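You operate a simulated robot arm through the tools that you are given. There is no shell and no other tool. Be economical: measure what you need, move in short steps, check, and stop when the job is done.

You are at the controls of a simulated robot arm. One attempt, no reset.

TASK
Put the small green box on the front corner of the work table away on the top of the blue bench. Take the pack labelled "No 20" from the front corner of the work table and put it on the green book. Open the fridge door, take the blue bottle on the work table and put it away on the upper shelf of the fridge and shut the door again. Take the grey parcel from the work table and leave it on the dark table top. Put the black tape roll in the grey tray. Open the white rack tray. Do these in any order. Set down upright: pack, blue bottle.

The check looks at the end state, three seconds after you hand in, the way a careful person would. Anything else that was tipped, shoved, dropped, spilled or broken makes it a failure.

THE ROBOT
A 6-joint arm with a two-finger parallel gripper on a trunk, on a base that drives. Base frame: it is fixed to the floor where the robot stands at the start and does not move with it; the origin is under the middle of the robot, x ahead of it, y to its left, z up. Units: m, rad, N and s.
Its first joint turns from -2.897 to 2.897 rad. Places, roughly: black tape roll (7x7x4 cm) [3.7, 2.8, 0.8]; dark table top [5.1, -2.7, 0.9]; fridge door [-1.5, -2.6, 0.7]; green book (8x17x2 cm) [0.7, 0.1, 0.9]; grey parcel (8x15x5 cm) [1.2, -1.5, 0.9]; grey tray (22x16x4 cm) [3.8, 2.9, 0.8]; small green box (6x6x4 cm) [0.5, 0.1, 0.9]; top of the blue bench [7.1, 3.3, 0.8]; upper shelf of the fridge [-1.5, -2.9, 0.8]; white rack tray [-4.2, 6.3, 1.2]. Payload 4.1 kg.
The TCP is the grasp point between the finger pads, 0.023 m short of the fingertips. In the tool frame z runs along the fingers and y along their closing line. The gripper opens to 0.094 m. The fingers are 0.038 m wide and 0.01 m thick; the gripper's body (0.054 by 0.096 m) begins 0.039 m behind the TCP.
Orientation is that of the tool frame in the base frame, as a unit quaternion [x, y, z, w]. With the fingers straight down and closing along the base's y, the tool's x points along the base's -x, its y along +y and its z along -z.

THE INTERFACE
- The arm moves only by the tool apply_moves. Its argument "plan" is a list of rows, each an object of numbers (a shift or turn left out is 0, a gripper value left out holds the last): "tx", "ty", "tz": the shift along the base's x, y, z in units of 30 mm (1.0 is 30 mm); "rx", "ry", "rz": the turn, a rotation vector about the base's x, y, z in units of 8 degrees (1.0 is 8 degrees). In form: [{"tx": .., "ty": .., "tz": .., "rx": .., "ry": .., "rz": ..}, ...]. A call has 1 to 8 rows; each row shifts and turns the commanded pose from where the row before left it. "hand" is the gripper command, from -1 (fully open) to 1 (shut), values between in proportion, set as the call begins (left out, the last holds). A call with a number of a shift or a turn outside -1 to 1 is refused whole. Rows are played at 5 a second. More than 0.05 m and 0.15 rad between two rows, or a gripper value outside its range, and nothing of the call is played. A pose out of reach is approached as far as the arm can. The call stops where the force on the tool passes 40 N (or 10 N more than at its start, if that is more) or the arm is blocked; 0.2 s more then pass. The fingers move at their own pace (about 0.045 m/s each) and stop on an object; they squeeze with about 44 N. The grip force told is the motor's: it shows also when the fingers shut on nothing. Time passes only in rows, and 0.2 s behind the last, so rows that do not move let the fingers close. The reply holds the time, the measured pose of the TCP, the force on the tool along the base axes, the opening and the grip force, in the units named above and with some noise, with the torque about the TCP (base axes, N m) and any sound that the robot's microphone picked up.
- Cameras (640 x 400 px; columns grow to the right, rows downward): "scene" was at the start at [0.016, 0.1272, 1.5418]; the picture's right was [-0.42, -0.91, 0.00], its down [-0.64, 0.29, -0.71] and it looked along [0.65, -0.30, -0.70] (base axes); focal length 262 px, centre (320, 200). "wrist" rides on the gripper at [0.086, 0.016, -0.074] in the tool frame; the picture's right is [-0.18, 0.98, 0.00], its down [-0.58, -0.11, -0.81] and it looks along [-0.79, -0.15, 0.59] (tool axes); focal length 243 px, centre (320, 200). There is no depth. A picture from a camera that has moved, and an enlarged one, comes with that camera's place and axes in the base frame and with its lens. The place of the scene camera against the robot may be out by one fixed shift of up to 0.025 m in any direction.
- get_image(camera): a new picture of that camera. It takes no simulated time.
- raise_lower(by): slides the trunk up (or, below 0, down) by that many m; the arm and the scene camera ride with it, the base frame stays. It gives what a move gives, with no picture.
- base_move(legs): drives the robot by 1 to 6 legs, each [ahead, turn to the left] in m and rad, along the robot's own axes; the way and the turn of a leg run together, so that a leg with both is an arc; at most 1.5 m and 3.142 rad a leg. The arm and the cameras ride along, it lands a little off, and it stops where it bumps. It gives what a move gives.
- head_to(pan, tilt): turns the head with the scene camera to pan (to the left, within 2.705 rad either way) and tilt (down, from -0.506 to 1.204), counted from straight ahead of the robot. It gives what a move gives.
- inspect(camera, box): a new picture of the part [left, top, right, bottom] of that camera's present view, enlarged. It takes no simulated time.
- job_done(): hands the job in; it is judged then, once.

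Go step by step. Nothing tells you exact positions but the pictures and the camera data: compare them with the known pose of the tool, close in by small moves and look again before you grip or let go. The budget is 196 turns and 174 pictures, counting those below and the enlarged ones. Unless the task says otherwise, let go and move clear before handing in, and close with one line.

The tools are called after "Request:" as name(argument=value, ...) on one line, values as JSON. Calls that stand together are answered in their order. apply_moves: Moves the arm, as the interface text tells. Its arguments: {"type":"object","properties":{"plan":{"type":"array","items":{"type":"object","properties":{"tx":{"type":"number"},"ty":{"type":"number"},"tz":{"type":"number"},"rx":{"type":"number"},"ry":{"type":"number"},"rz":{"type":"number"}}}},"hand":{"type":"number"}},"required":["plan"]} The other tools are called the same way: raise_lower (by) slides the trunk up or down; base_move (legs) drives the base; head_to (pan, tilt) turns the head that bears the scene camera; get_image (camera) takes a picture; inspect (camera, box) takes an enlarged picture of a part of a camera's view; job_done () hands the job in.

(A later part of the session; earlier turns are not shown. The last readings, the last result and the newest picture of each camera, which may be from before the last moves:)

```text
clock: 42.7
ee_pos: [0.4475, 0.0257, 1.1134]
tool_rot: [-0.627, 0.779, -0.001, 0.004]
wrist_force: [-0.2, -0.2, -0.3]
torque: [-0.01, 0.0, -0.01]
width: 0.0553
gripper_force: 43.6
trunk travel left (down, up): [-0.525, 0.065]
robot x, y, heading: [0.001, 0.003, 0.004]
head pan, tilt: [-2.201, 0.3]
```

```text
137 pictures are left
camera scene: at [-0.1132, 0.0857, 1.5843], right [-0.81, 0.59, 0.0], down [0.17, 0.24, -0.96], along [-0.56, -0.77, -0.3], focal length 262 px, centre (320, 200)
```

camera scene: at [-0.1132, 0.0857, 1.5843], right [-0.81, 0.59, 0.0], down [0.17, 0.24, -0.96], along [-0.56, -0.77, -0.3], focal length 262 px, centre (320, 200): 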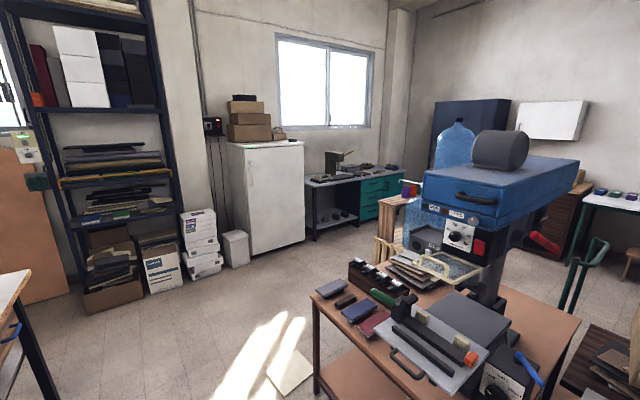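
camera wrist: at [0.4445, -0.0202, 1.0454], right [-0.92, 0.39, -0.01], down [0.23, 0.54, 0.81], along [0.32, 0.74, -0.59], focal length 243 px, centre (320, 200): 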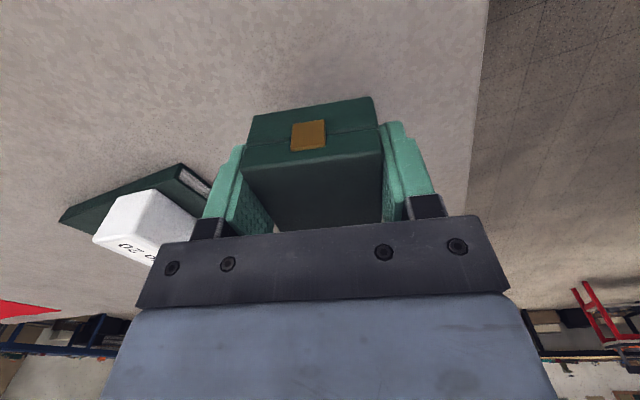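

The blue bench stands in the far left, past the floor mat and pillar, and the black table with the tray is left of that route. I'll back off, turn left, drive to about y = 2.0 and turn back toward +x.

Request:
base_move(legs=[[-0.15, 0], [0, 1.571], [1.0, 0], [0.98, 0], [0, -1.571]])

Request:
head_to(pan=0, tilt=0.4)

Request:
get_image(camera="scene")

```text
clock: 61.1
ee_pos: [0.3195, 1.9707, 1.1154]
tool_rot: [-0.613, 0.79, -0.002, 0.004]
wrist_force: [0.2, 0.0, -0.9]
torque: [0.0, -0.01, -0.01]
width: 0.0555
gripper_force: 43.9
trunk travel left (down, up): [-0.525, 0.065]
robot x, y, heading: [-0.1273, 1.9588, -0.035]
head pan, tilt: [-2.201, 0.3]
```

```text
clock: 63.2
ee_pos: [0.3189, 1.9701, 1.1153]
tool_rot: [-0.613, 0.79, -0.001, 0.004]
wrist_force: [0.6, 1.0, -0.4]
torque: [0.0, -0.02, -0.01]
width: 0.0552
gripper_force: 44.2
trunk travel left (down, up): [-0.525, 0.065]
robot x, y, heading: [-0.1286, 1.9604, -0.036]
head pan, tilt: [0.0, 0.4]
```

```text
136 pictures are left
camera scene: at [-0.0882, 2.1195, 1.575], right [-0.04, -1.0, 0.0], down [-0.39, 0.01, -0.92], along [0.92, -0.03, -0.39], focal length 262 px, centre (320, 200)
```

scene: 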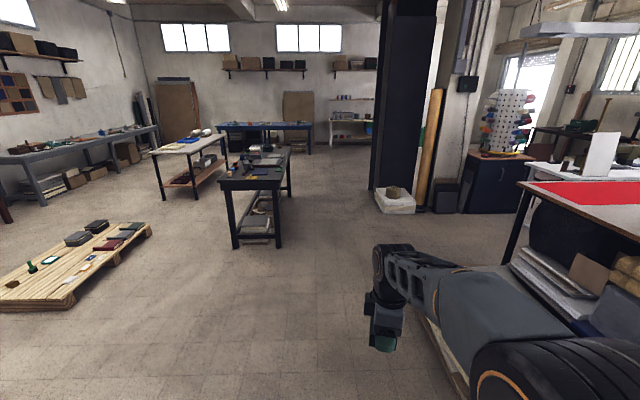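

The corridor at y ≈ 1.8–2.0 is clear: the black table's edge is y ≈ 2.45 and the pillar is at (3.4, 0.9). I'll drive along it and then angle toward the bench.

Request:
base_move(legs=[[1.5, 0], [1.5, 0], [1.5, 0], [0, 0.74], [1.3, 0], [0, -0.7]])

Request:
head_to(pan=0, tilt=0.5)

Request:
get_image(camera="scene")

```text
clock: 94.4
ee_pos: [5.7221, 2.799, 1.1147]
tool_rot: [-0.647, 0.763, 0.0, 0.003]
wrist_force: [-0.1, 0.4, -0.9]
torque: [0.03, 0.04, 0.04]
width: 0.0553
gripper_force: 44.2
trunk travel left (down, up): [-0.525, 0.065]
robot x, y, heading: [5.2809, 2.7482, 0.058]
head pan, tilt: [0.0, 0.4]
```

```text
clock: 95.1
ee_pos: [5.7222, 2.7989, 1.1152]
tool_rot: [-0.647, 0.763, -0.001, 0.005]
wrist_force: [-0.1, 0.4, -0.5]
torque: [0.04, 0.01, -0.02]
width: 0.0549
gripper_force: 44.2
trunk travel left (down, up): [-0.525, 0.065]
robot x, y, heading: [5.2759, 2.7489, 0.055]
head pan, tilt: [0.0, 0.499]
```

```text
135 pictures are left
camera scene: at [5.3016, 2.9116, 1.5659], right [0.05, -1.0, 0.0], down [-0.48, -0.03, -0.88], along [0.88, 0.05, -0.48], focal length 262 px, centre (320, 200)
```

scene: 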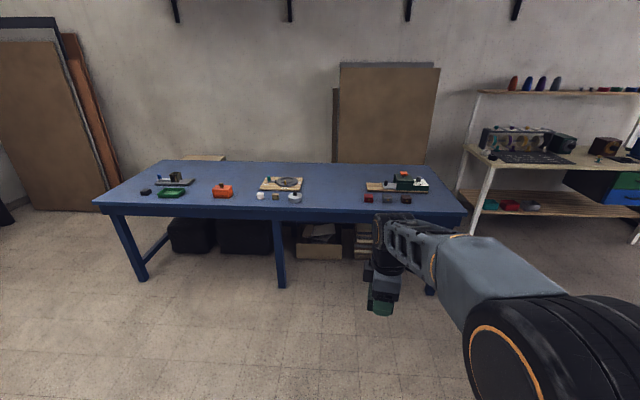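

The bench's front edge is at x ≈ 6.61, with a clear spot around (6.75, 2.85). I'll drive up close.

Request:
base_move(legs=[[0.87, 0], [0, -0.055]])

Request:
head_to(pan=0, tilt=0.9)

Request:
get_image(camera="scene")

Request:
get_image(camera="wrist")

```text
clock: 100.1
ee_pos: [6.5946, 2.8142, 1.1136]
tool_rot: [-0.624, 0.781, 0.0, 0.004]
wrist_force: [-0.2, -0.1, -1.8]
torque: [-0.01, -0.03, 0.01]
width: 0.0552
gripper_force: 44.1
trunk travel left (down, up): [-0.525, 0.065]
robot x, y, heading: [6.1463, 2.7953, -0.006]
head pan, tilt: [0.0, 0.499]
```

```text
clock: 101.0
ee_pos: [6.5947, 2.8158, 1.1147]
tool_rot: [-0.624, 0.782, -0.001, 0.004]
wrist_force: [0.4, 0.2, 0.1]
torque: [0.03, 0.03, -0.02]
width: 0.0551
gripper_force: 43.7
trunk travel left (down, up): [-0.525, 0.065]
robot x, y, heading: [6.1519, 2.7922, -0.009]
head pan, tilt: [0.0, 0.901]
```

```text
134 pictures are left
camera scene: at [6.1653, 2.954, 1.5321], right [-0.01, -1.0, 0.0], down [-0.78, 0.01, -0.62], along [0.62, 0.0, -0.78], focal length 262 px, centre (320, 200)
```

scene: 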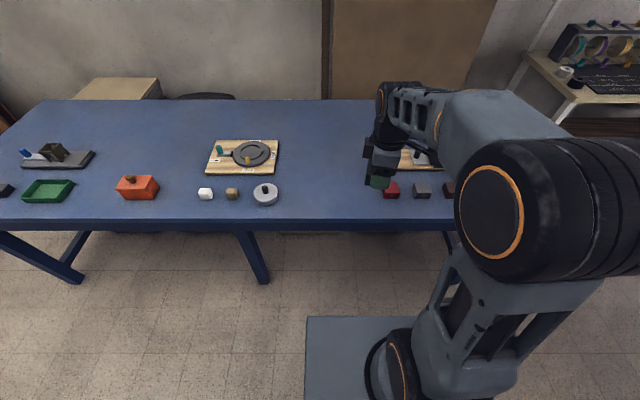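

```text
133 pictures are left
camera wrist: at [6.559, 2.7343, 1.1888], right [-0.92, 0.4, -0.01], down [0.23, 0.54, 0.81], along [0.33, 0.74, -0.59], focal length 243 px, centre (320, 200)
```

wrist: 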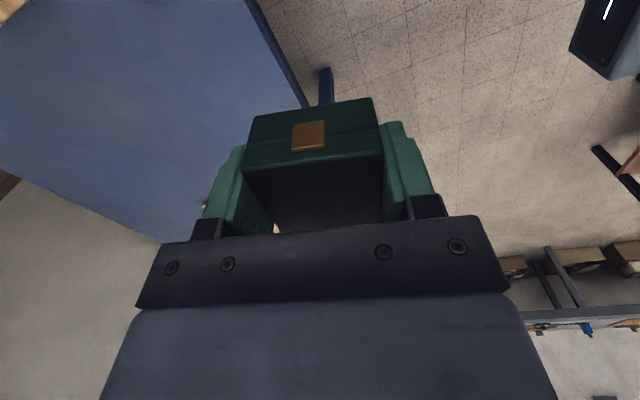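

The front edge is at x ≈ 6.69, and the free spot is between the grey roll (y ≈ 3.16) and red block (y ≈ 2.69). I'll carry the box to about (6.80, 2.93), then lower.

Request:
apply_moves(plan=[{"tx": 0.6, "ty": 0.35}, {"tx": 0.9, "ty": 0.5}, {"tx": 0.9, "ty": 0.5}, {"tx": 0.9, "ty": 0.5}, {"tx": 0.9, "ty": 0.5}, {"tx": 0.9, "ty": 0.5}, {"tx": 0.9, "ty": 0.5}, {"tx": 0.8, "ty": 0.4}])

Request:
apply_moves(plan=[{"tz": -0.5}, {"tz": -0.8}, {"tz": -1}, {"tz": -1}, {"tz": -1}, {"tz": -1}, {"tz": -1}, {"tz": -0.5}])

Request:
get_image(camera="scene")

Request:
get_image(camera="wrist")

```text
clock: 102.8
ee_pos: [6.8004, 2.9271, 1.1139]
tool_rot: [-0.623, 0.782, 0.0, 0.004]
wrist_force: [0.5, 0.2, -0.2]
torque: [0.01, -0.01, -0.03]
width: 0.0549
gripper_force: 43.8
trunk travel left (down, up): [-0.525, 0.065]
robot x, y, heading: [6.1456, 2.7933, -0.007]
head pan, tilt: [0.0, 0.901]
```

```text
clock: 104.6
ee_pos: [6.7979, 2.9262, 0.9093]
tool_rot: [-0.624, 0.782, 0.0, 0.004]
wrist_force: [-0.6, -0.4, -0.9]
torque: [0.0, 0.02, -0.02]
width: 0.055
gripper_force: 43.8
trunk travel left (down, up): [-0.525, 0.065]
robot x, y, heading: [6.1492, 2.7907, -0.006]
head pan, tilt: [0.0, 0.901]
```

```text
132 pictures are left
camera scene: at [6.1655, 2.9541, 1.532], right [-0.01, -1.0, 0.0], down [-0.78, 0.01, -0.62], along [0.62, 0.0, -0.78], focal length 262 px, centre (320, 200)
```

scene: 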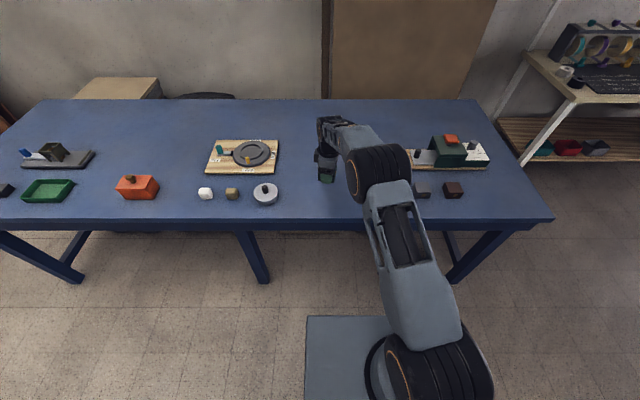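

```text
131 pictures are left
camera wrist: at [6.7626, 2.8452, 0.9832], right [-0.92, 0.4, -0.01], down [0.23, 0.54, 0.81], along [0.33, 0.74, -0.59], focal length 243 px, centre (320, 200)
```

wrist: 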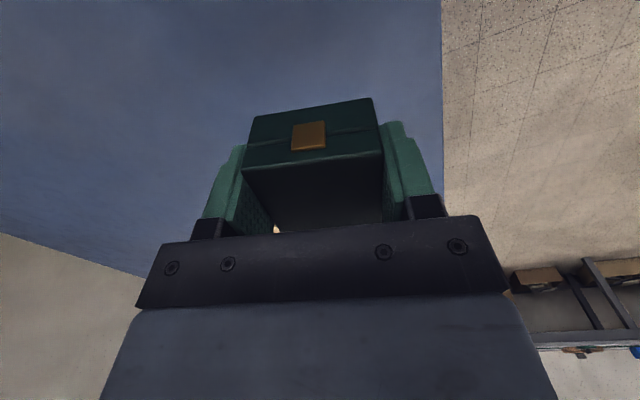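

The box is over the clear bench spot. I'll lower gradually toward contact.

Request:
apply_moves(plan=[{"tz": -0.6}, {"tz": -0.6}, {"tz": -0.5}, {"tz": -0.3}, {"tz": -0.2}, {"tz": -0.2}, {"tz": -0.15}, {}])

Request:
get_image(camera="wrist")

```text
clock: 106.4
ee_pos: [6.7979, 2.9281, 0.833]
tool_rot: [-0.625, 0.781, -0.001, 0.005]
wrist_force: [-0.5, -0.7, -0.4]
torque: [-0.02, 0.01, 0.0]
width: 0.0554
gripper_force: 44.3
trunk travel left (down, up): [-0.525, 0.065]
robot x, y, heading: [6.1453, 2.7942, -0.008]
head pan, tilt: [0.0, 0.901]
```

```text
130 pictures are left
camera wrist: at [6.763, 2.8468, 0.9079], right [-0.92, 0.4, -0.01], down [0.23, 0.54, 0.81], along [0.33, 0.74, -0.59], focal length 243 px, centre (320, 200)
```

wrist: 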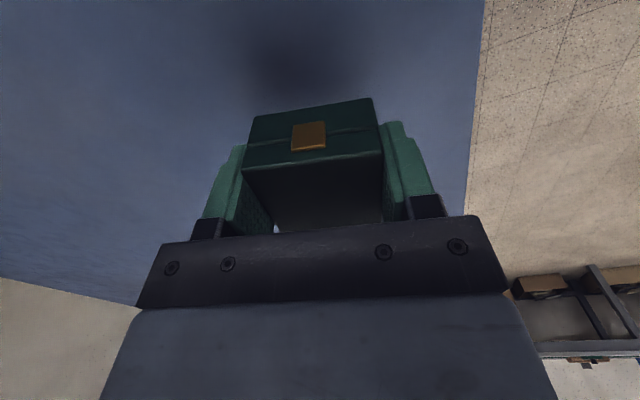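

Request:
apply_moves(plan=[{"tz": -0.15}, {"tz": -0.15}, {"tz": -0.15}, {"tz": -0.15}, {"tz": -0.15}, {}])

Request:
get_image(camera="wrist")

```text
clock: 107.8
ee_pos: [6.7972, 2.9283, 0.8116]
tool_rot: [-0.624, 0.781, -0.001, 0.004]
wrist_force: [0.9, -0.6, -0.6]
torque: [0.02, 0.0, 0.01]
width: 0.0552
gripper_force: 44.0
trunk travel left (down, up): [-0.525, 0.065]
robot x, y, heading: [6.1445, 2.7917, -0.007]
head pan, tilt: [0.0, 0.901]
```

```text
129 pictures are left
camera wrist: at [6.7623, 2.8464, 0.8865], right [-0.92, 0.4, -0.01], down [0.23, 0.54, 0.81], along [0.33, 0.74, -0.59], focal length 243 px, centre (320, 200)
```

wrist: 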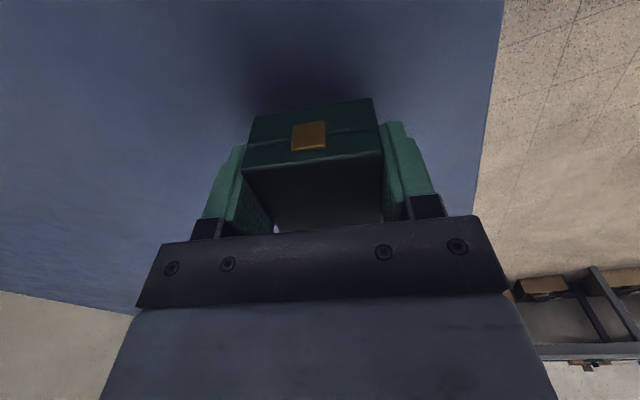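

Request:
apply_moves(plan=[{"tz": -0.1}, {"tz": -0.1}, {"tz": -0.1}, {}])

Request:
apply_moves(plan=[{"tz": -0.08}, {"tz": -0.08}, {"tz": -0.08}, {}])

```text
clock: 108.8
ee_pos: [6.798, 2.9283, 0.8027]
tool_rot: [-0.624, 0.781, -0.001, 0.005]
wrist_force: [0.5, -0.4, -0.4]
torque: [0.01, -0.01, 0.0]
width: 0.0554
gripper_force: 43.9
trunk travel left (down, up): [-0.525, 0.065]
robot x, y, heading: [6.1465, 2.7963, -0.009]
head pan, tilt: [0.0, 0.901]
```

```text
clock: 109.8
ee_pos: [6.7986, 2.9269, 0.7945]
tool_rot: [-0.624, 0.782, -0.002, 0.004]
wrist_force: [-0.6, -0.6, -0.9]
torque: [0.01, 0.01, 0.03]
width: 0.0552
gripper_force: 44.1
trunk travel left (down, up): [-0.525, 0.065]
robot x, y, heading: [6.1465, 2.7947, -0.008]
head pan, tilt: [0.0, 0.901]
```

Request:
apply_moves(plan=[{"tz": -0.08}, {"tz": -0.08}, {"tz": -0.08}, {}])

Request:
get_image(camera="wrist")

```text
clock: 110.8
ee_pos: [6.7984, 2.9271, 0.788]
tool_rot: [-0.624, 0.781, -0.001, 0.005]
wrist_force: [0.5, -0.4, -0.5]
torque: [0.03, 0.0, -0.02]
width: 0.0553
gripper_force: 43.9
trunk travel left (down, up): [-0.525, 0.065]
robot x, y, heading: [6.1469, 2.795, -0.013]
head pan, tilt: [0.0, 0.901]
```

```text
128 pictures are left
camera wrist: at [6.763, 2.8467, 0.8622], right [-0.92, 0.4, -0.01], down [0.23, 0.54, 0.81], along [0.33, 0.74, -0.59], focal length 243 px, centre (320, 200)
```

wrist: 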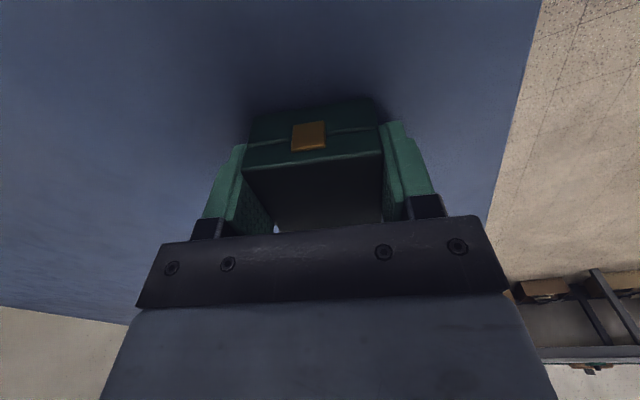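

Request:
apply_moves(plan=[{"tz": -0.08}, {"tz": -0.08}, {"tz": -0.08}, {}])

```text
clock: 111.8
ee_pos: [6.7981, 2.9282, 0.7859]
tool_rot: [-0.624, 0.781, -0.003, 0.009]
wrist_force: [0.2, 0.9, 37.1]
torque: [-0.08, 0.92, -0.01]
width: 0.0552
gripper_force: 43.9
trunk travel left (down, up): [-0.525, 0.065]
robot x, y, heading: [6.1444, 2.7908, -0.01]
head pan, tilt: [0.0, 0.901]
```

Contact. I'll relieve the press, open, rise, and look.

Request:
apply_moves(plan=[{"tz": 0.15}, {}])

Request:
apply_moves(plan=[{}, {}, {}, {}], hand=-1)

Request:
apply_moves(plan=[{"tz": 0.4}, {"tz": 0.8}, {"tz": 1}, {"tz": 1}, {"tz": 1}, {"tz": 1}, {"tz": 1}, {"tz": 1}])

Request:
get_image(camera="wrist")

Request:
head_to(pan=0, tilt=0.9)

Request:
get_image(camera="scene")

```text
clock: 112.4
ee_pos: [6.7984, 2.9279, 0.7851]
tool_rot: [-0.623, 0.782, -0.001, 0.004]
wrist_force: [6.9, 1.7, 18.5]
torque: [0.13, -0.11, -0.01]
width: 0.0553
gripper_force: 44.0
trunk travel left (down, up): [-0.525, 0.065]
robot x, y, heading: [6.148, 2.7949, -0.007]
head pan, tilt: [0.0, 0.901]
```

```text
clock: 113.4
ee_pos: [6.7969, 2.9273, 0.7845]
tool_rot: [-0.624, 0.782, -0.001, 0.003]
wrist_force: [-0.3, 0.5, 0.4]
torque: [-0.01, 0.01, 0.02]
width: 0.0942
gripper_force: 0.1
trunk travel left (down, up): [-0.525, 0.065]
robot x, y, heading: [6.1446, 2.7918, -0.005]
head pan, tilt: [0.0, 0.901]
```

```text
clock: 115.2
ee_pos: [6.7995, 2.9272, 1.0012]
tool_rot: [-0.624, 0.781, -0.001, 0.005]
wrist_force: [-0.8, 0.2, 0.1]
torque: [-0.04, 0.02, 0.0]
width: 0.094
gripper_force: 0.0
trunk travel left (down, up): [-0.525, 0.065]
robot x, y, heading: [6.1455, 2.7914, -0.008]
head pan, tilt: [0.0, 0.901]
```

```text
127 pictures are left
camera wrist: at [6.7622, 2.8467, 1.0765], right [-0.92, 0.4, -0.01], down [0.23, 0.54, 0.81], along [0.33, 0.74, -0.59], focal length 243 px, centre (320, 200)
```

wrist: 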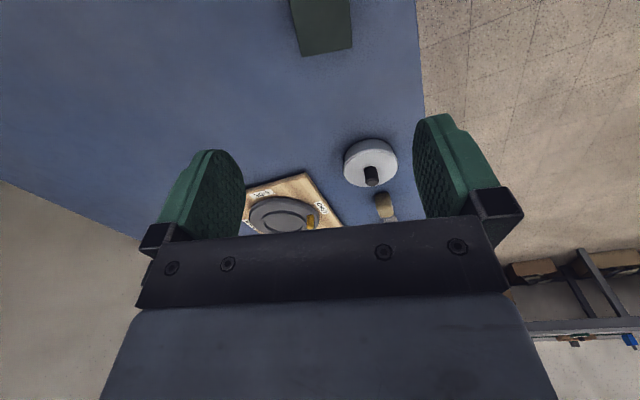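

```text
clock: 115.8
ee_pos: [6.7972, 2.9274, 1.0013]
tool_rot: [-0.624, 0.782, -0.001, 0.004]
wrist_force: [-0.3, -0.9, -0.3]
torque: [-0.01, 0.05, 0.02]
width: 0.094
gripper_force: 0.0
trunk travel left (down, up): [-0.525, 0.065]
robot x, y, heading: [6.1444, 2.7923, -0.007]
head pan, tilt: [0.0, 0.901]
```

```text
126 pictures are left
camera scene: at [6.1652, 2.954, 1.532], right [-0.01, -1.0, 0.0], down [-0.78, 0.01, -0.62], along [0.62, 0.0, -0.78], focal length 262 px, centre (320, 200)
```

scene: 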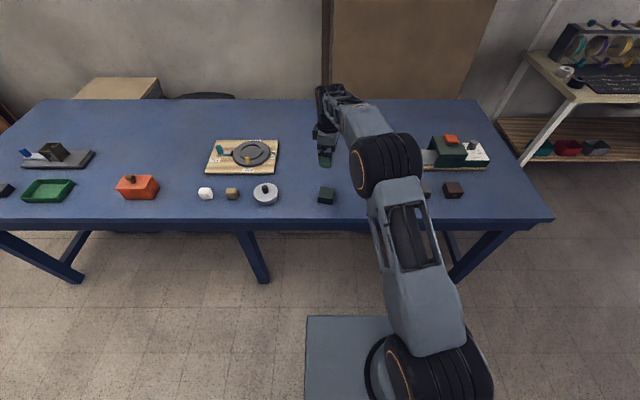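

The green box sits on the bench between its neighbours. I'll retract the arm, turn around and drive to the black table's near end for the tape roll.

Request:
apply_moves(plan=[{"tx": -1, "tz": 1}, {"tx": -1, "tz": 1}, {"tx": -1, "tz": 1}, {"tx": -1}, {"tx": -1, "ty": -0.5}, {"tx": -1, "ty": -1}, {"tx": -1, "ty": -1}, {"tx": -0.5, "ty": -1}])

Request:
base_move(legs=[[-0.3, 0], [0, 3.14], [0.8, 0]])

Request:
head_to(pan=0, tilt=0.5)

Request:
get_image(camera="scene")

```text
clock: 117.6
ee_pos: [6.5698, 2.8209, 1.0915]
tool_rot: [-0.624, 0.782, -0.001, 0.005]
wrist_force: [-0.1, -0.4, -0.7]
torque: [0.0, 0.03, 0.0]
width: 0.094
gripper_force: 0.0
trunk travel left (down, up): [-0.525, 0.065]
robot x, y, heading: [6.1481, 2.7975, -0.01]
head pan, tilt: [0.0, 0.901]
```

```text
clock: 130.8
ee_pos: [4.6343, 2.7984, 1.0917]
tool_rot: [0.79, 0.613, -0.005, -0.001]
wrist_force: [0.1, 0.3, 0.3]
torque: [0.02, -0.01, 0.05]
width: 0.094
gripper_force: 0.0
trunk travel left (down, up): [-0.525, 0.065]
robot x, y, heading: [5.0557, 2.8145, 3.11]
head pan, tilt: [0.0, 0.901]
```

```text
clock: 131.7
ee_pos: [4.6342, 2.7973, 1.0909]
tool_rot: [0.79, 0.613, -0.004, -0.001]
wrist_force: [0.5, -0.7, 0.5]
torque: [0.02, -0.01, 0.01]
width: 0.0939
gripper_force: 0.2
trunk travel left (down, up): [-0.525, 0.065]
robot x, y, heading: [5.0589, 2.8148, 3.107]
head pan, tilt: [0.0, 0.499]
```

```text
125 pictures are left
camera scene: at [5.0249, 2.6453, 1.5658], right [0.03, 1.0, 0.0], down [0.48, -0.01, -0.88], along [-0.88, 0.03, -0.48], focal length 262 px, centre (320, 200)
```

scene: 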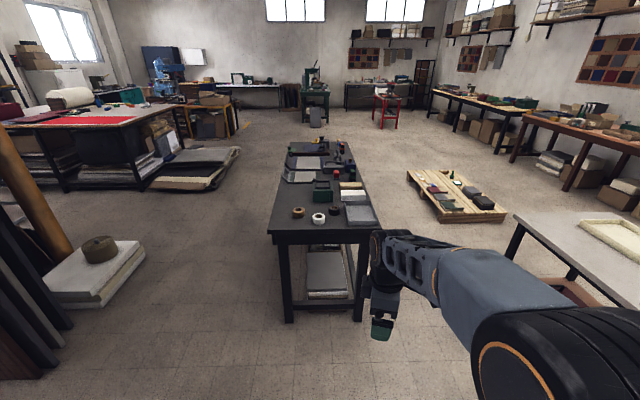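

Request:
inspect(camera="scene", box=[260, 160, 390, 250])

```text
4.44 times, centred on (325, 205) of scene
camera zoom: at [5.0249, 2.6453, 1.5658], right [0.03, 1.0, 0.0], down [0.48, -0.01, -0.88], along [-0.88, 0.03, -0.48], focal length 1164 px, centre (298, 178)
```

zoom: 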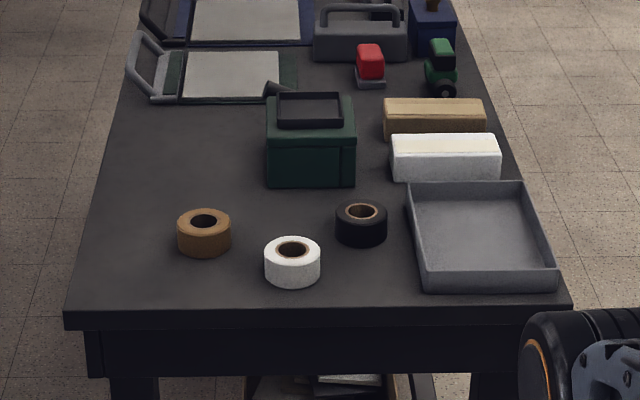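

The black roll is at about (3.72, 2.77) and the tray at about (3.74, 2.92). I'll drive up to the end of the table.

Request:
base_move(legs=[[0.69, 0.03]])

Request:
head_to(pan=0, tilt=0.9)

Request:
get_image(camera="scene")

```text
clock: 135.6
ee_pos: [3.9249, 2.7941, 1.0901]
tool_rot: [0.779, 0.628, -0.005, -0.002]
wrist_force: [1.0, 0.7, -0.8]
torque: [-0.05, 0.03, 0.0]
width: 0.0942
gripper_force: 0.0
trunk travel left (down, up): [-0.525, 0.065]
robot x, y, heading: [4.348, 2.8288, -3.138]
head pan, tilt: [0.0, 0.499]
```

```text
clock: 136.4
ee_pos: [3.9246, 2.7938, 1.092]
tool_rot: [0.779, 0.627, -0.003, -0.001]
wrist_force: [0.8, 0.9, 0.9]
torque: [0.04, 0.02, 0.01]
width: 0.0942
gripper_force: 0.0
trunk travel left (down, up): [-0.525, 0.065]
robot x, y, heading: [4.3487, 2.8274, -3.143]
head pan, tilt: [0.0, 0.901]
```

```text
123 pictures are left
camera scene: at [4.3347, 2.6546, 1.5321], right [0.0, 1.0, 0.0], down [0.78, 0.0, -0.62], along [-0.62, 0.0, -0.78], focal length 262 px, centre (320, 200)
```

scene: 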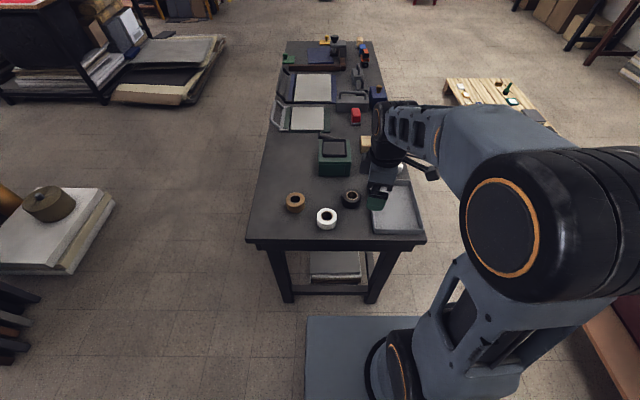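

I'll move over the roll with the fingers closing along x and look with the wrist camera.

Request:
apply_moves(plan=[{"tx": -0.9, "ty": -0.15}, {"tx": -1, "ty": -0.2}, {"tx": -1, "ty": -0.2}, {"tx": -1, "ty": -0.2, "rz": 0.5}, {"tx": -1, "ty": -0.2, "rz": 0.5, "tz": -0.7}, {"tx": -1, "ty": -0.2, "tz": -1}, {"tx": -0.9, "tz": -1}, {"tz": -0.5}])

Request:
get_image(camera="wrist")

Request:
inspect(camera="scene", box=[250, 120, 450, 260])

```text
clock: 138.2
ee_pos: [3.7204, 2.76, 0.9956]
tool_rot: [0.733, 0.68, -0.005, -0.002]
wrist_force: [0.7, 0.4, -1.1]
torque: [-0.03, -0.02, 0.02]
width: 0.0939
gripper_force: 0.0
trunk travel left (down, up): [-0.525, 0.065]
robot x, y, heading: [4.3475, 2.8224, -3.14]
head pan, tilt: [0.0, 0.901]
```

```text
122 pictures are left
camera wrist: at [3.7436, 2.8454, 1.0699], right [0.97, -0.26, -0.01], down [-0.15, -0.57, 0.81], along [-0.21, -0.78, -0.59], focal length 243 px, centre (320, 200)
```

wrist: 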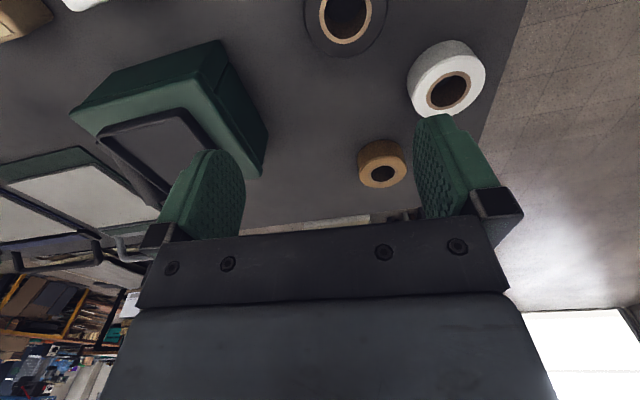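

```text
2.86 times, centred on (350, 190) of scene
camera zoom: at [4.3345, 2.6545, 1.532], right [0.0, 1.0, 0.0], down [0.78, 0.0, -0.62], along [-0.62, 0.0, -0.78], focal length 749 px, centre (234, 229)
```

zoom: 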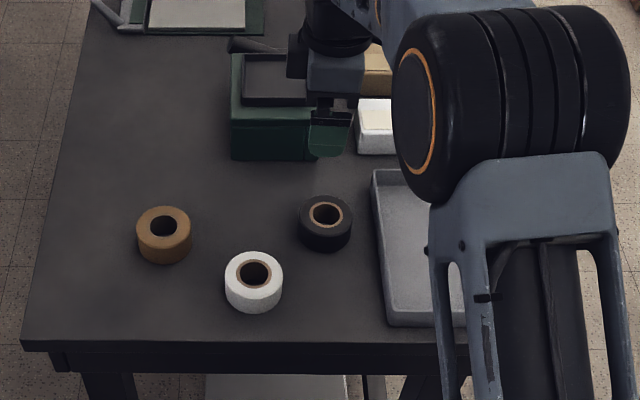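

Request:
apply_moves(plan=[{"tx": 0.4, "tz": -0.8}, {"tz": -0.9}, {"tz": -0.8}, {}])

Request:
get_image(camera="wrist")

Request:
inspect(camera="scene", box=[250, 120, 450, 260])

```text
clock: 139.2
ee_pos: [3.7313, 2.7602, 0.9198]
tool_rot: [0.733, 0.68, -0.004, -0.002]
wrist_force: [-0.4, 0.1, -0.8]
torque: [-0.01, 0.05, 0.01]
width: 0.0937
gripper_force: 0.1
trunk travel left (down, up): [-0.525, 0.065]
robot x, y, heading: [4.3474, 2.8265, -3.144]
head pan, tilt: [0.0, 0.901]
```

```text
120 pictures are left
camera wrist: at [3.7551, 2.8457, 0.994], right [0.97, -0.26, -0.01], down [-0.15, -0.57, 0.81], along [-0.21, -0.78, -0.59], focal length 243 px, centre (320, 200)
```

wrist: 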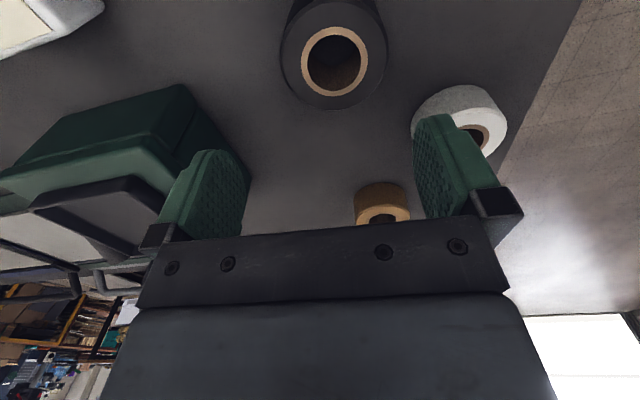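

```text
2.86 times, centred on (350, 190) of scene
camera zoom: at [4.3346, 2.6545, 1.532], right [0.0, 1.0, 0.0], down [0.78, 0.0, -0.62], along [-0.62, 0.0, -0.78], focal length 749 px, centre (234, 229)
```

zoom: 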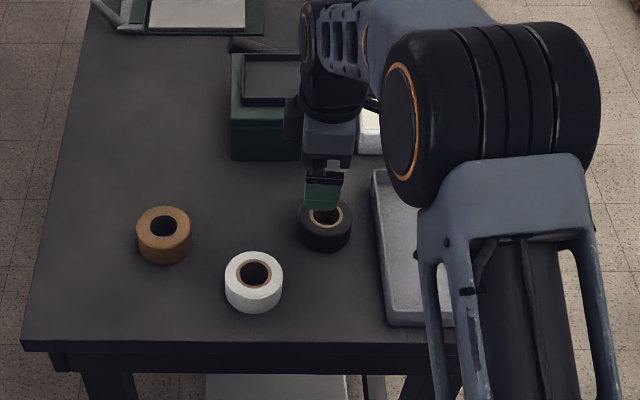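

The roll's centre is at (3.743, 2.757), with its top at z ≈ 0.79. I'll align and descend around it.

Request:
apply_moves(plan=[{"tx": 0.4, "ty": -0.1, "tz": -0.8}, {"tz": -1}, {"tz": -1}, {"tz": -0.7}, {"tz": -0.3}, {}])

Request:
get_image(camera="wrist")

Request:
inspect(camera="scene", box=[300, 160, 400, 230])

```text
clock: 140.2
ee_pos: [3.7442, 2.7571, 0.8246]
tool_rot: [0.733, 0.68, -0.003, 0.0]
wrist_force: [8.1, 0.0, 13.7]
torque: [0.21, -0.94, -0.05]
width: 0.0939
gripper_force: 0.0
trunk travel left (down, up): [-0.525, 0.065]
robot x, y, heading: [4.3495, 2.8232, -3.139]
head pan, tilt: [0.0, 0.901]
stopped in row 5: the force on the tool passed its limit (the readings are from after the stop); the commanded pose is now the measured one
```

```text
118 pictures are left
camera wrist: at [3.7682, 2.8416, 0.8977], right [0.97, -0.26, 0.0], down [-0.15, -0.57, 0.81], along [-0.21, -0.78, -0.59], focal length 243 px, centre (320, 200)
```

wrist: 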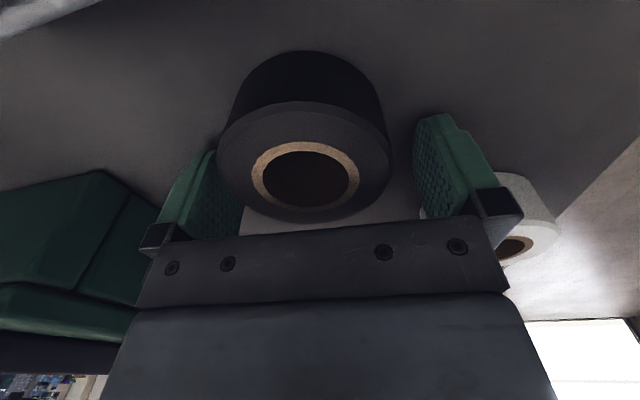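

```text
5.71 times, centred on (350, 195) of scene
camera zoom: at [4.3363, 2.6546, 1.5324], right [0.0, 1.0, 0.0], down [0.78, 0.0, -0.62], along [-0.62, 0.0, -0.78], focal length 1497 px, centre (149, 229)
```

zoom: 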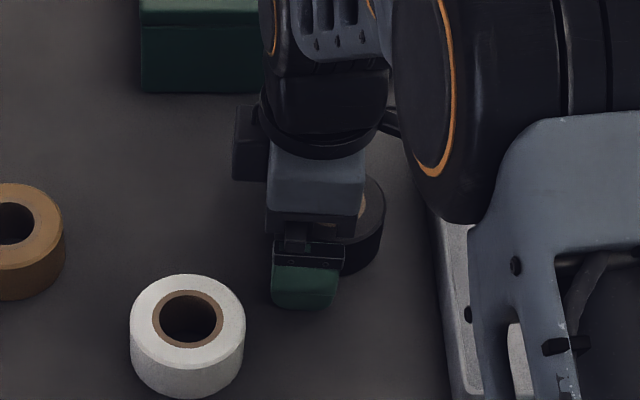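

The fingertip touched the table, so its surface is z ≈ 0.80 and the roll's centre works out at (3.746, 2.778). I'll lift 3 mm, shift 2 cm in y, and close.

Request:
apply_moves(plan=[{"tz": 0.12}, {"ty": 0.35, "tx": 0.05}, {"ty": 0.33}, {}])

Request:
apply_moves(plan=[{}, {}, {}, {}], hand=1)

Request:
apply_moves(plan=[{"tz": 0.1}, {"tz": 0.2}, {"tz": 0.3}, {"tz": 0.4}, {"tz": 0.4}, {"tz": 0.4}, {"tz": 0.4}, {}])

Request:
get_image(camera="wrist")

Request:
get_image(camera="scene")

```text
clock: 141.2
ee_pos: [3.7444, 2.7777, 0.8257]
tool_rot: [0.733, 0.68, -0.004, 0.0]
wrist_force: [-0.2, -0.6, 0.4]
torque: [-0.02, 0.02, -0.01]
width: 0.0941
gripper_force: 0.0
trunk travel left (down, up): [-0.525, 0.065]
robot x, y, heading: [4.3484, 2.8271, -3.143]
head pan, tilt: [0.0, 0.901]
```

```text
clock: 142.2
ee_pos: [3.7446, 2.7757, 0.8268]
tool_rot: [0.733, 0.68, -0.004, -0.002]
wrist_force: [-0.3, -0.6, 1.2]
torque: [-0.05, -0.03, -0.01]
width: 0.0668
gripper_force: 44.1
trunk travel left (down, up): [-0.525, 0.065]
robot x, y, heading: [4.3465, 2.827, -3.14]
head pan, tilt: [0.0, 0.901]
```

```text
clock: 144.1
ee_pos: [3.7451, 2.7756, 0.8909]
tool_rot: [0.733, 0.68, -0.004, -0.001]
wrist_force: [0.0, 0.1, -0.4]
torque: [0.01, -0.01, 0.01]
width: 0.0671
gripper_force: 44.5
trunk travel left (down, up): [-0.525, 0.065]
robot x, y, heading: [4.3442, 2.8261, -3.136]
head pan, tilt: [0.0, 0.901]
```

```text
116 pictures are left
camera wrist: at [3.7688, 2.8619, 0.9655], right [0.97, -0.26, -0.01], down [-0.15, -0.57, 0.81], along [-0.21, -0.78, -0.59], focal length 243 px, centre (320, 200)
```

wrist: 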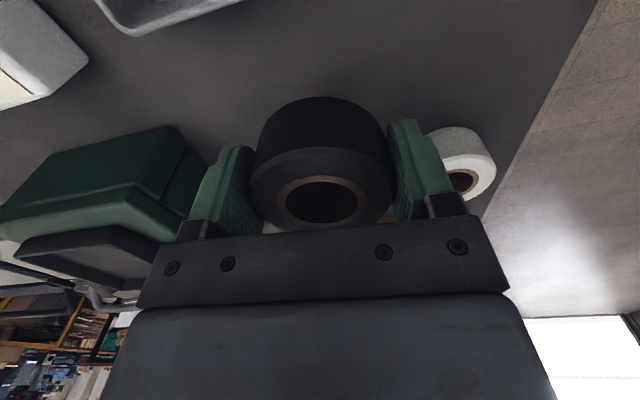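

```text
115 pictures are left
camera scene: at [4.3346, 2.6545, 1.532], right [0.0, 1.0, 0.0], down [0.78, 0.0, -0.62], along [-0.62, 0.0, -0.78], focal length 262 px, centre (320, 200)
```

scene: 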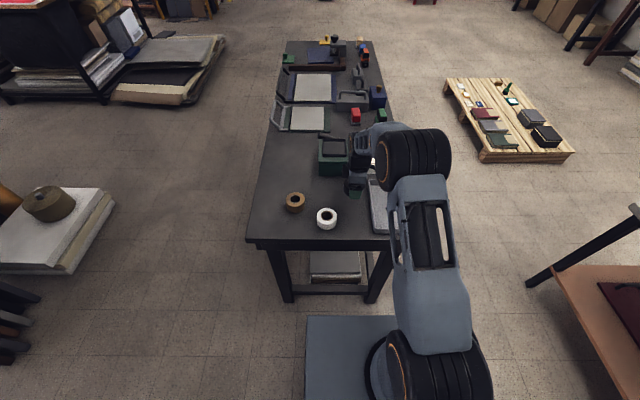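

The roll is held. I'll raise and move over the tray, centred near (3.785, 2.905).

Request:
apply_moves(plan=[{"tz": 0.6}, {"tz": 0.7}, {"tz": 0.4, "ty": 0.4}, {"ty": 0.8, "tx": 0.3}, {"ty": 0.9, "tx": 0.4}, {"ty": 0.9, "tx": 0.4}, {"ty": 0.8, "tx": 0.2}, {"ty": 0.5}])

Request:
get_image(camera="wrist")

Request:
inspect(camera="scene", box=[250, 120, 450, 260])

```text
clock: 145.8
ee_pos: [3.7854, 2.9062, 0.9405]
tool_rot: [0.733, 0.68, -0.005, 0.0]
wrist_force: [-0.8, -0.1, -0.2]
torque: [0.0, -0.01, 0.01]
width: 0.0671
gripper_force: 43.8
trunk travel left (down, up): [-0.525, 0.065]
robot x, y, heading: [4.3531, 2.8286, -3.144]
head pan, tilt: [0.0, 0.901]
```

```text
114 pictures are left
camera wrist: at [3.8089, 2.9917, 1.0147], right [0.97, -0.26, -0.01], down [-0.15, -0.57, 0.81], along [-0.21, -0.78, -0.59], focal length 243 px, centre (320, 200)
```

wrist: 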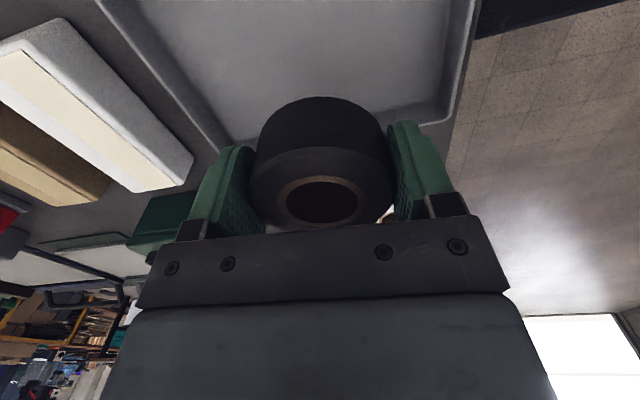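

```text
2.86 times, centred on (350, 190) of scene
camera zoom: at [4.3345, 2.6548, 1.5321], right [0.0, 1.0, 0.0], down [0.78, 0.0, -0.62], along [-0.62, 0.0, -0.78], focal length 749 px, centre (234, 229)
```

zoom: 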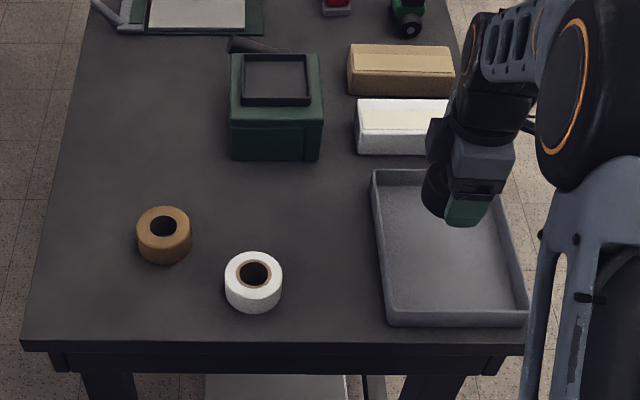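

Centred on the tray. I'll lower in.

Request:
apply_moves(plan=[{"tx": -0.4, "tz": -0.5}, {"tz": -0.8}, {"tz": -0.8}, {"tz": -0.6}, {"tz": -0.3}, {"tz": -0.15}, {}])

Request:
apply_moves(plan=[{"tz": -0.1}, {"tz": -0.1}, {"tz": -0.1}, {}])

Request:
get_image(camera="wrist")

```text
clock: 147.4
ee_pos: [3.7713, 2.9062, 0.8474]
tool_rot: [0.733, 0.68, -0.004, -0.001]
wrist_force: [-1.3, -0.1, -1.9]
torque: [0.01, 0.0, -0.01]
width: 0.0668
gripper_force: 44.1
trunk travel left (down, up): [-0.525, 0.065]
robot x, y, heading: [4.3492, 2.8221, -3.139]
head pan, tilt: [0.0, 0.901]
```

```text
clock: 148.4
ee_pos: [3.7712, 2.9062, 0.8396]
tool_rot: [0.733, 0.68, -0.004, 0.0]
wrist_force: [0.6, -0.7, -0.3]
torque: [0.04, 0.01, 0.0]
width: 0.0671
gripper_force: 43.5
trunk travel left (down, up): [-0.525, 0.065]
robot x, y, heading: [4.3502, 2.8272, -3.14]
head pan, tilt: [0.0, 0.901]
```

```text
112 pictures are left
camera wrist: at [3.795, 2.9918, 0.9131], right [0.97, -0.26, -0.01], down [-0.15, -0.57, 0.81], along [-0.21, -0.78, -0.59], focal length 243 px, centre (320, 200)
```

wrist: 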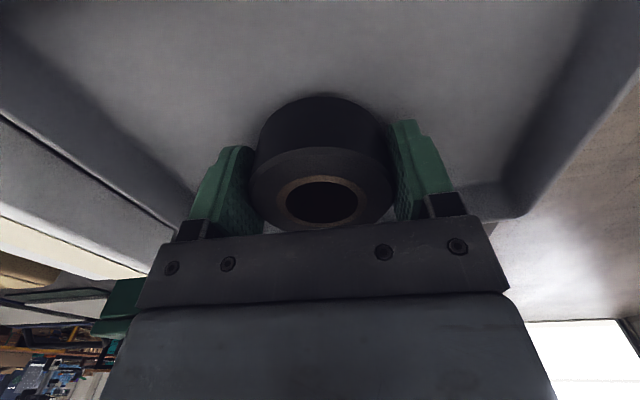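

Request:
apply_moves(plan=[{"tz": -0.1}, {"tz": -0.1}, {}])

Request:
apply_moves(plan=[{"tz": -0.07}, {"tz": -0.07}, {}])

```text
clock: 149.2
ee_pos: [3.7715, 2.9063, 0.8329]
tool_rot: [0.733, 0.68, -0.005, 0.0]
wrist_force: [-0.4, 0.6, -1.0]
torque: [0.02, 0.0, -0.03]
width: 0.067
gripper_force: 43.9
trunk travel left (down, up): [-0.525, 0.065]
robot x, y, heading: [4.3484, 2.8277, -3.14]
head pan, tilt: [0.0, 0.901]
```

```text
clock: 150.1
ee_pos: [3.7712, 2.9064, 0.8313]
tool_rot: [0.733, 0.68, -0.005, -0.002]
wrist_force: [0.9, 0.7, 15.4]
torque: [-0.09, -0.48, 0.06]
width: 0.0669
gripper_force: 43.5
trunk travel left (down, up): [-0.525, 0.065]
robot x, y, heading: [4.3468, 2.8296, -3.15]
head pan, tilt: [0.0, 0.901]
```

Contact with the tray floor. Now I'll release and rise.

Request:
apply_moves(plan=[{"tz": 0.05}, {}, {}, {}], hand=-1)

Request:
apply_moves(plan=[{"tz": 0.3}, {"tz": 0.6}, {"tz": 1}, {"tz": 1}, {"tz": 1}, {"tz": 1}, {"tz": 1}, {"tz": 1}])

Request:
get_image(camera="wrist")

Request:
get_image(camera="scene")

```text
clock: 151.1
ee_pos: [3.771, 2.9048, 0.8304]
tool_rot: [0.733, 0.68, -0.005, -0.001]
wrist_force: [-0.6, -0.1, 0.7]
torque: [0.01, 0.0, -0.02]
width: 0.0939
gripper_force: 0.1
trunk travel left (down, up): [-0.525, 0.065]
robot x, y, heading: [4.3482, 2.8306, -3.141]
head pan, tilt: [0.0, 0.901]
```

```text
clock: 152.8
ee_pos: [3.7721, 2.9068, 1.0375]
tool_rot: [0.733, 0.68, -0.005, -0.001]
wrist_force: [0.3, 0.5, -0.8]
torque: [0.02, 0.01, 0.01]
width: 0.0941
gripper_force: 0.1
trunk travel left (down, up): [-0.525, 0.065]
robot x, y, heading: [4.3488, 2.8232, -3.14]
head pan, tilt: [0.0, 0.901]
```

```text
111 pictures are left
camera wrist: at [3.7962, 2.9924, 1.1124], right [0.97, -0.26, -0.01], down [-0.15, -0.57, 0.81], along [-0.21, -0.78, -0.59], focal length 243 px, centre (320, 200)
```

wrist: 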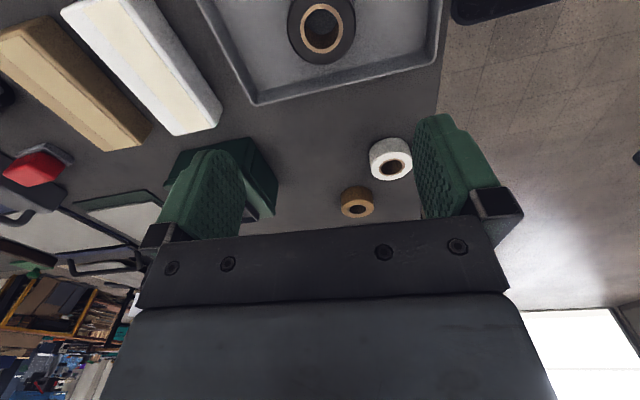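

```text
110 pictures are left
camera scene: at [4.3348, 2.6546, 1.532], right [0.0, 1.0, 0.0], down [0.78, 0.0, -0.62], along [-0.62, 0.0, -0.78], focal length 262 px, centre (320, 200)
```

scene: 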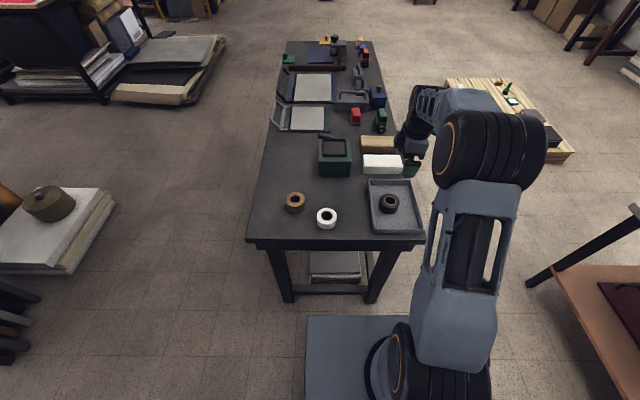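

The black roll is in the grey tray. Next is the white rack tray at the far corner; I'll retract and drive back along the corridor.

Request:
apply_moves(plan=[{"tx": 1, "tz": 1}, {"tx": 1, "tz": 1}, {"tx": 1, "ty": -1}, {"tx": 1, "ty": -1}, {"tx": 1, "ty": -0.7}])

Request:
base_move(legs=[[-0.25, 0], [0, 1.571], [0.9, 0], [0, -1.571], [1.5, 0], [1.5, 0]])

Request:
base_move(legs=[[1.4, 0], [0, -0.9], [1.5, 0]])

Request:
head_to(pan=0.3, tilt=0.3)

Request:
get_image(camera="scene")

```text
clock: 154.1
ee_pos: [3.9204, 2.8249, 1.0974]
tool_rot: [0.734, 0.679, -0.004, -0.001]
wrist_force: [0.7, -0.1, -0.5]
torque: [-0.01, 0.01, 0.0]
width: 0.0939
gripper_force: 0.1
trunk travel left (down, up): [-0.525, 0.065]
robot x, y, heading: [4.3479, 2.8263, -3.141]
head pan, tilt: [0.0, 0.901]
```

```text
clock: 182.2
ee_pos: [1.1193, 1.8463, 1.0965]
tool_rot: [0.722, 0.692, -0.005, -0.001]
wrist_force: [0.5, 0.4, -0.4]
torque: [-0.03, -0.02, 0.03]
width: 0.0941
gripper_force: 0.0
trunk travel left (down, up): [-0.525, 0.065]
robot x, y, heading: [1.5447, 1.862, -3.107]
head pan, tilt: [0.0, 0.901]
```

```text
clock: 198.5
ee_pos: [-1.0955, 3.2598, 1.0966]
tool_rot: [0.95, 0.311, -0.004, -0.003]
wrist_force: [0.4, -0.1, -0.6]
torque: [-0.01, 0.0, -0.01]
width: 0.0937
gripper_force: 0.1
trunk travel left (down, up): [-0.525, 0.065]
robot x, y, heading: [-0.8145, 2.9353, 2.283]
head pan, tilt: [0.0, 0.901]
```

```text
clock: 199.5
ee_pos: [-1.0955, 3.2602, 1.0969]
tool_rot: [0.95, 0.312, -0.004, -0.002]
wrist_force: [-0.3, -0.6, 0.1]
torque: [0.01, -0.01, 0.02]
width: 0.0937
gripper_force: 0.0
trunk travel left (down, up): [-0.525, 0.065]
robot x, y, heading: [-0.8168, 2.9373, 2.283]
head pan, tilt: [0.3, 0.3]
```

```text
109 pictures are left
camera scene: at [-0.9806, 2.8263, 1.5842], right [0.53, 0.85, 0.0], down [0.25, -0.16, -0.95], along [-0.81, 0.51, -0.3], focal length 262 px, centre (320, 200)
```

scene: 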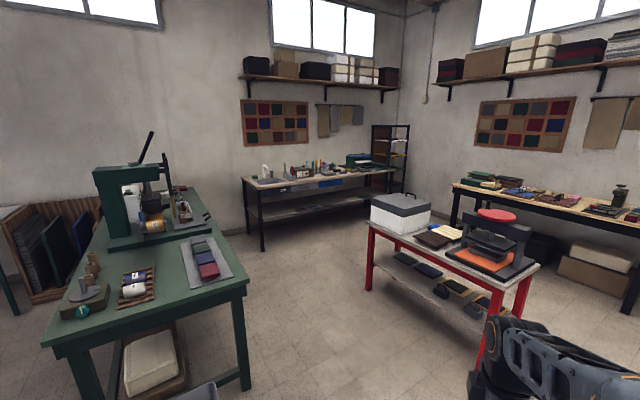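

Request:
inspect(camera="scene", box=[340, 110, 440, 210])

```text
4.00 times, centred on (390, 160) of scene
camera zoom: at [-0.9806, 2.8263, 1.5842], right [0.53, 0.85, 0.0], down [0.25, -0.16, -0.95], along [-0.81, 0.51, -0.3], focal length 1048 px, centre (40, 360)
```

zoom: 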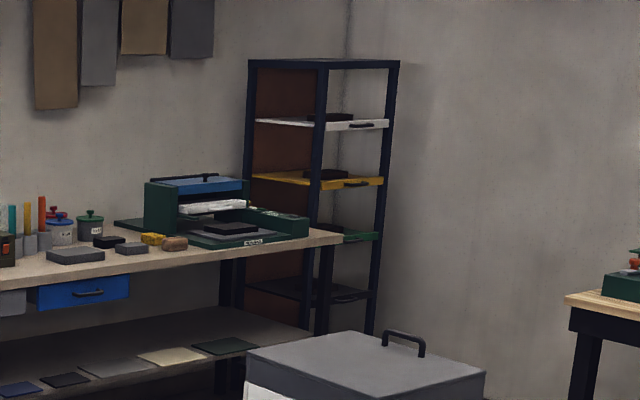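

The rack stands in the corner with its trays' handles facing +x. I'll drive through the gap between the green bench and the red table, then north toward it.

Request:
base_move(legs=[[0, 0.204], [1.49, 0], [0, 0.53], [1.2, 0], [0, -1.446], [1.2, 0]])

Request:
head_to(pan=0.5, tilt=0.4)

Request:
get_image(camera="scene")

```text
clock: 224.0
ee_pos: [-3.19, 5.625, 1.097]
tool_rot: [0.999, -0.04, -0.003, -0.004]
wrist_force: [0.2, -1.3, 0.0]
torque: [0.01, -0.04, -0.02]
width: 0.0942
gripper_force: 0.1
trunk travel left (down, up): [-0.525, 0.065]
robot x, y, heading: [-3.1901, 5.1998, 1.57]
head pan, tilt: [0.3, 0.3]
```

```text
clock: 224.7
ee_pos: [-3.1913, 5.6262, 1.0966]
tool_rot: [0.999, -0.039, -0.002, -0.004]
wrist_force: [-0.2, -1.3, 0.4]
torque: [-0.02, 0.01, -0.04]
width: 0.094
gripper_force: 0.1
trunk travel left (down, up): [-0.525, 0.065]
robot x, y, heading: [-3.1924, 5.1969, 1.565]
head pan, tilt: [0.499, 0.4]
```

```text
107 pictures are left
camera scene: at [-3.4006, 5.2149, 1.5751], right [0.88, 0.48, 0.0], down [0.19, -0.34, -0.92], along [-0.44, 0.81, -0.39], focal length 262 px, centre (320, 200)
```

scene: 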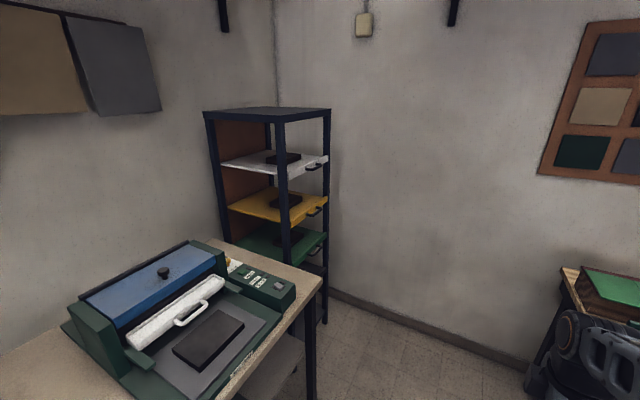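

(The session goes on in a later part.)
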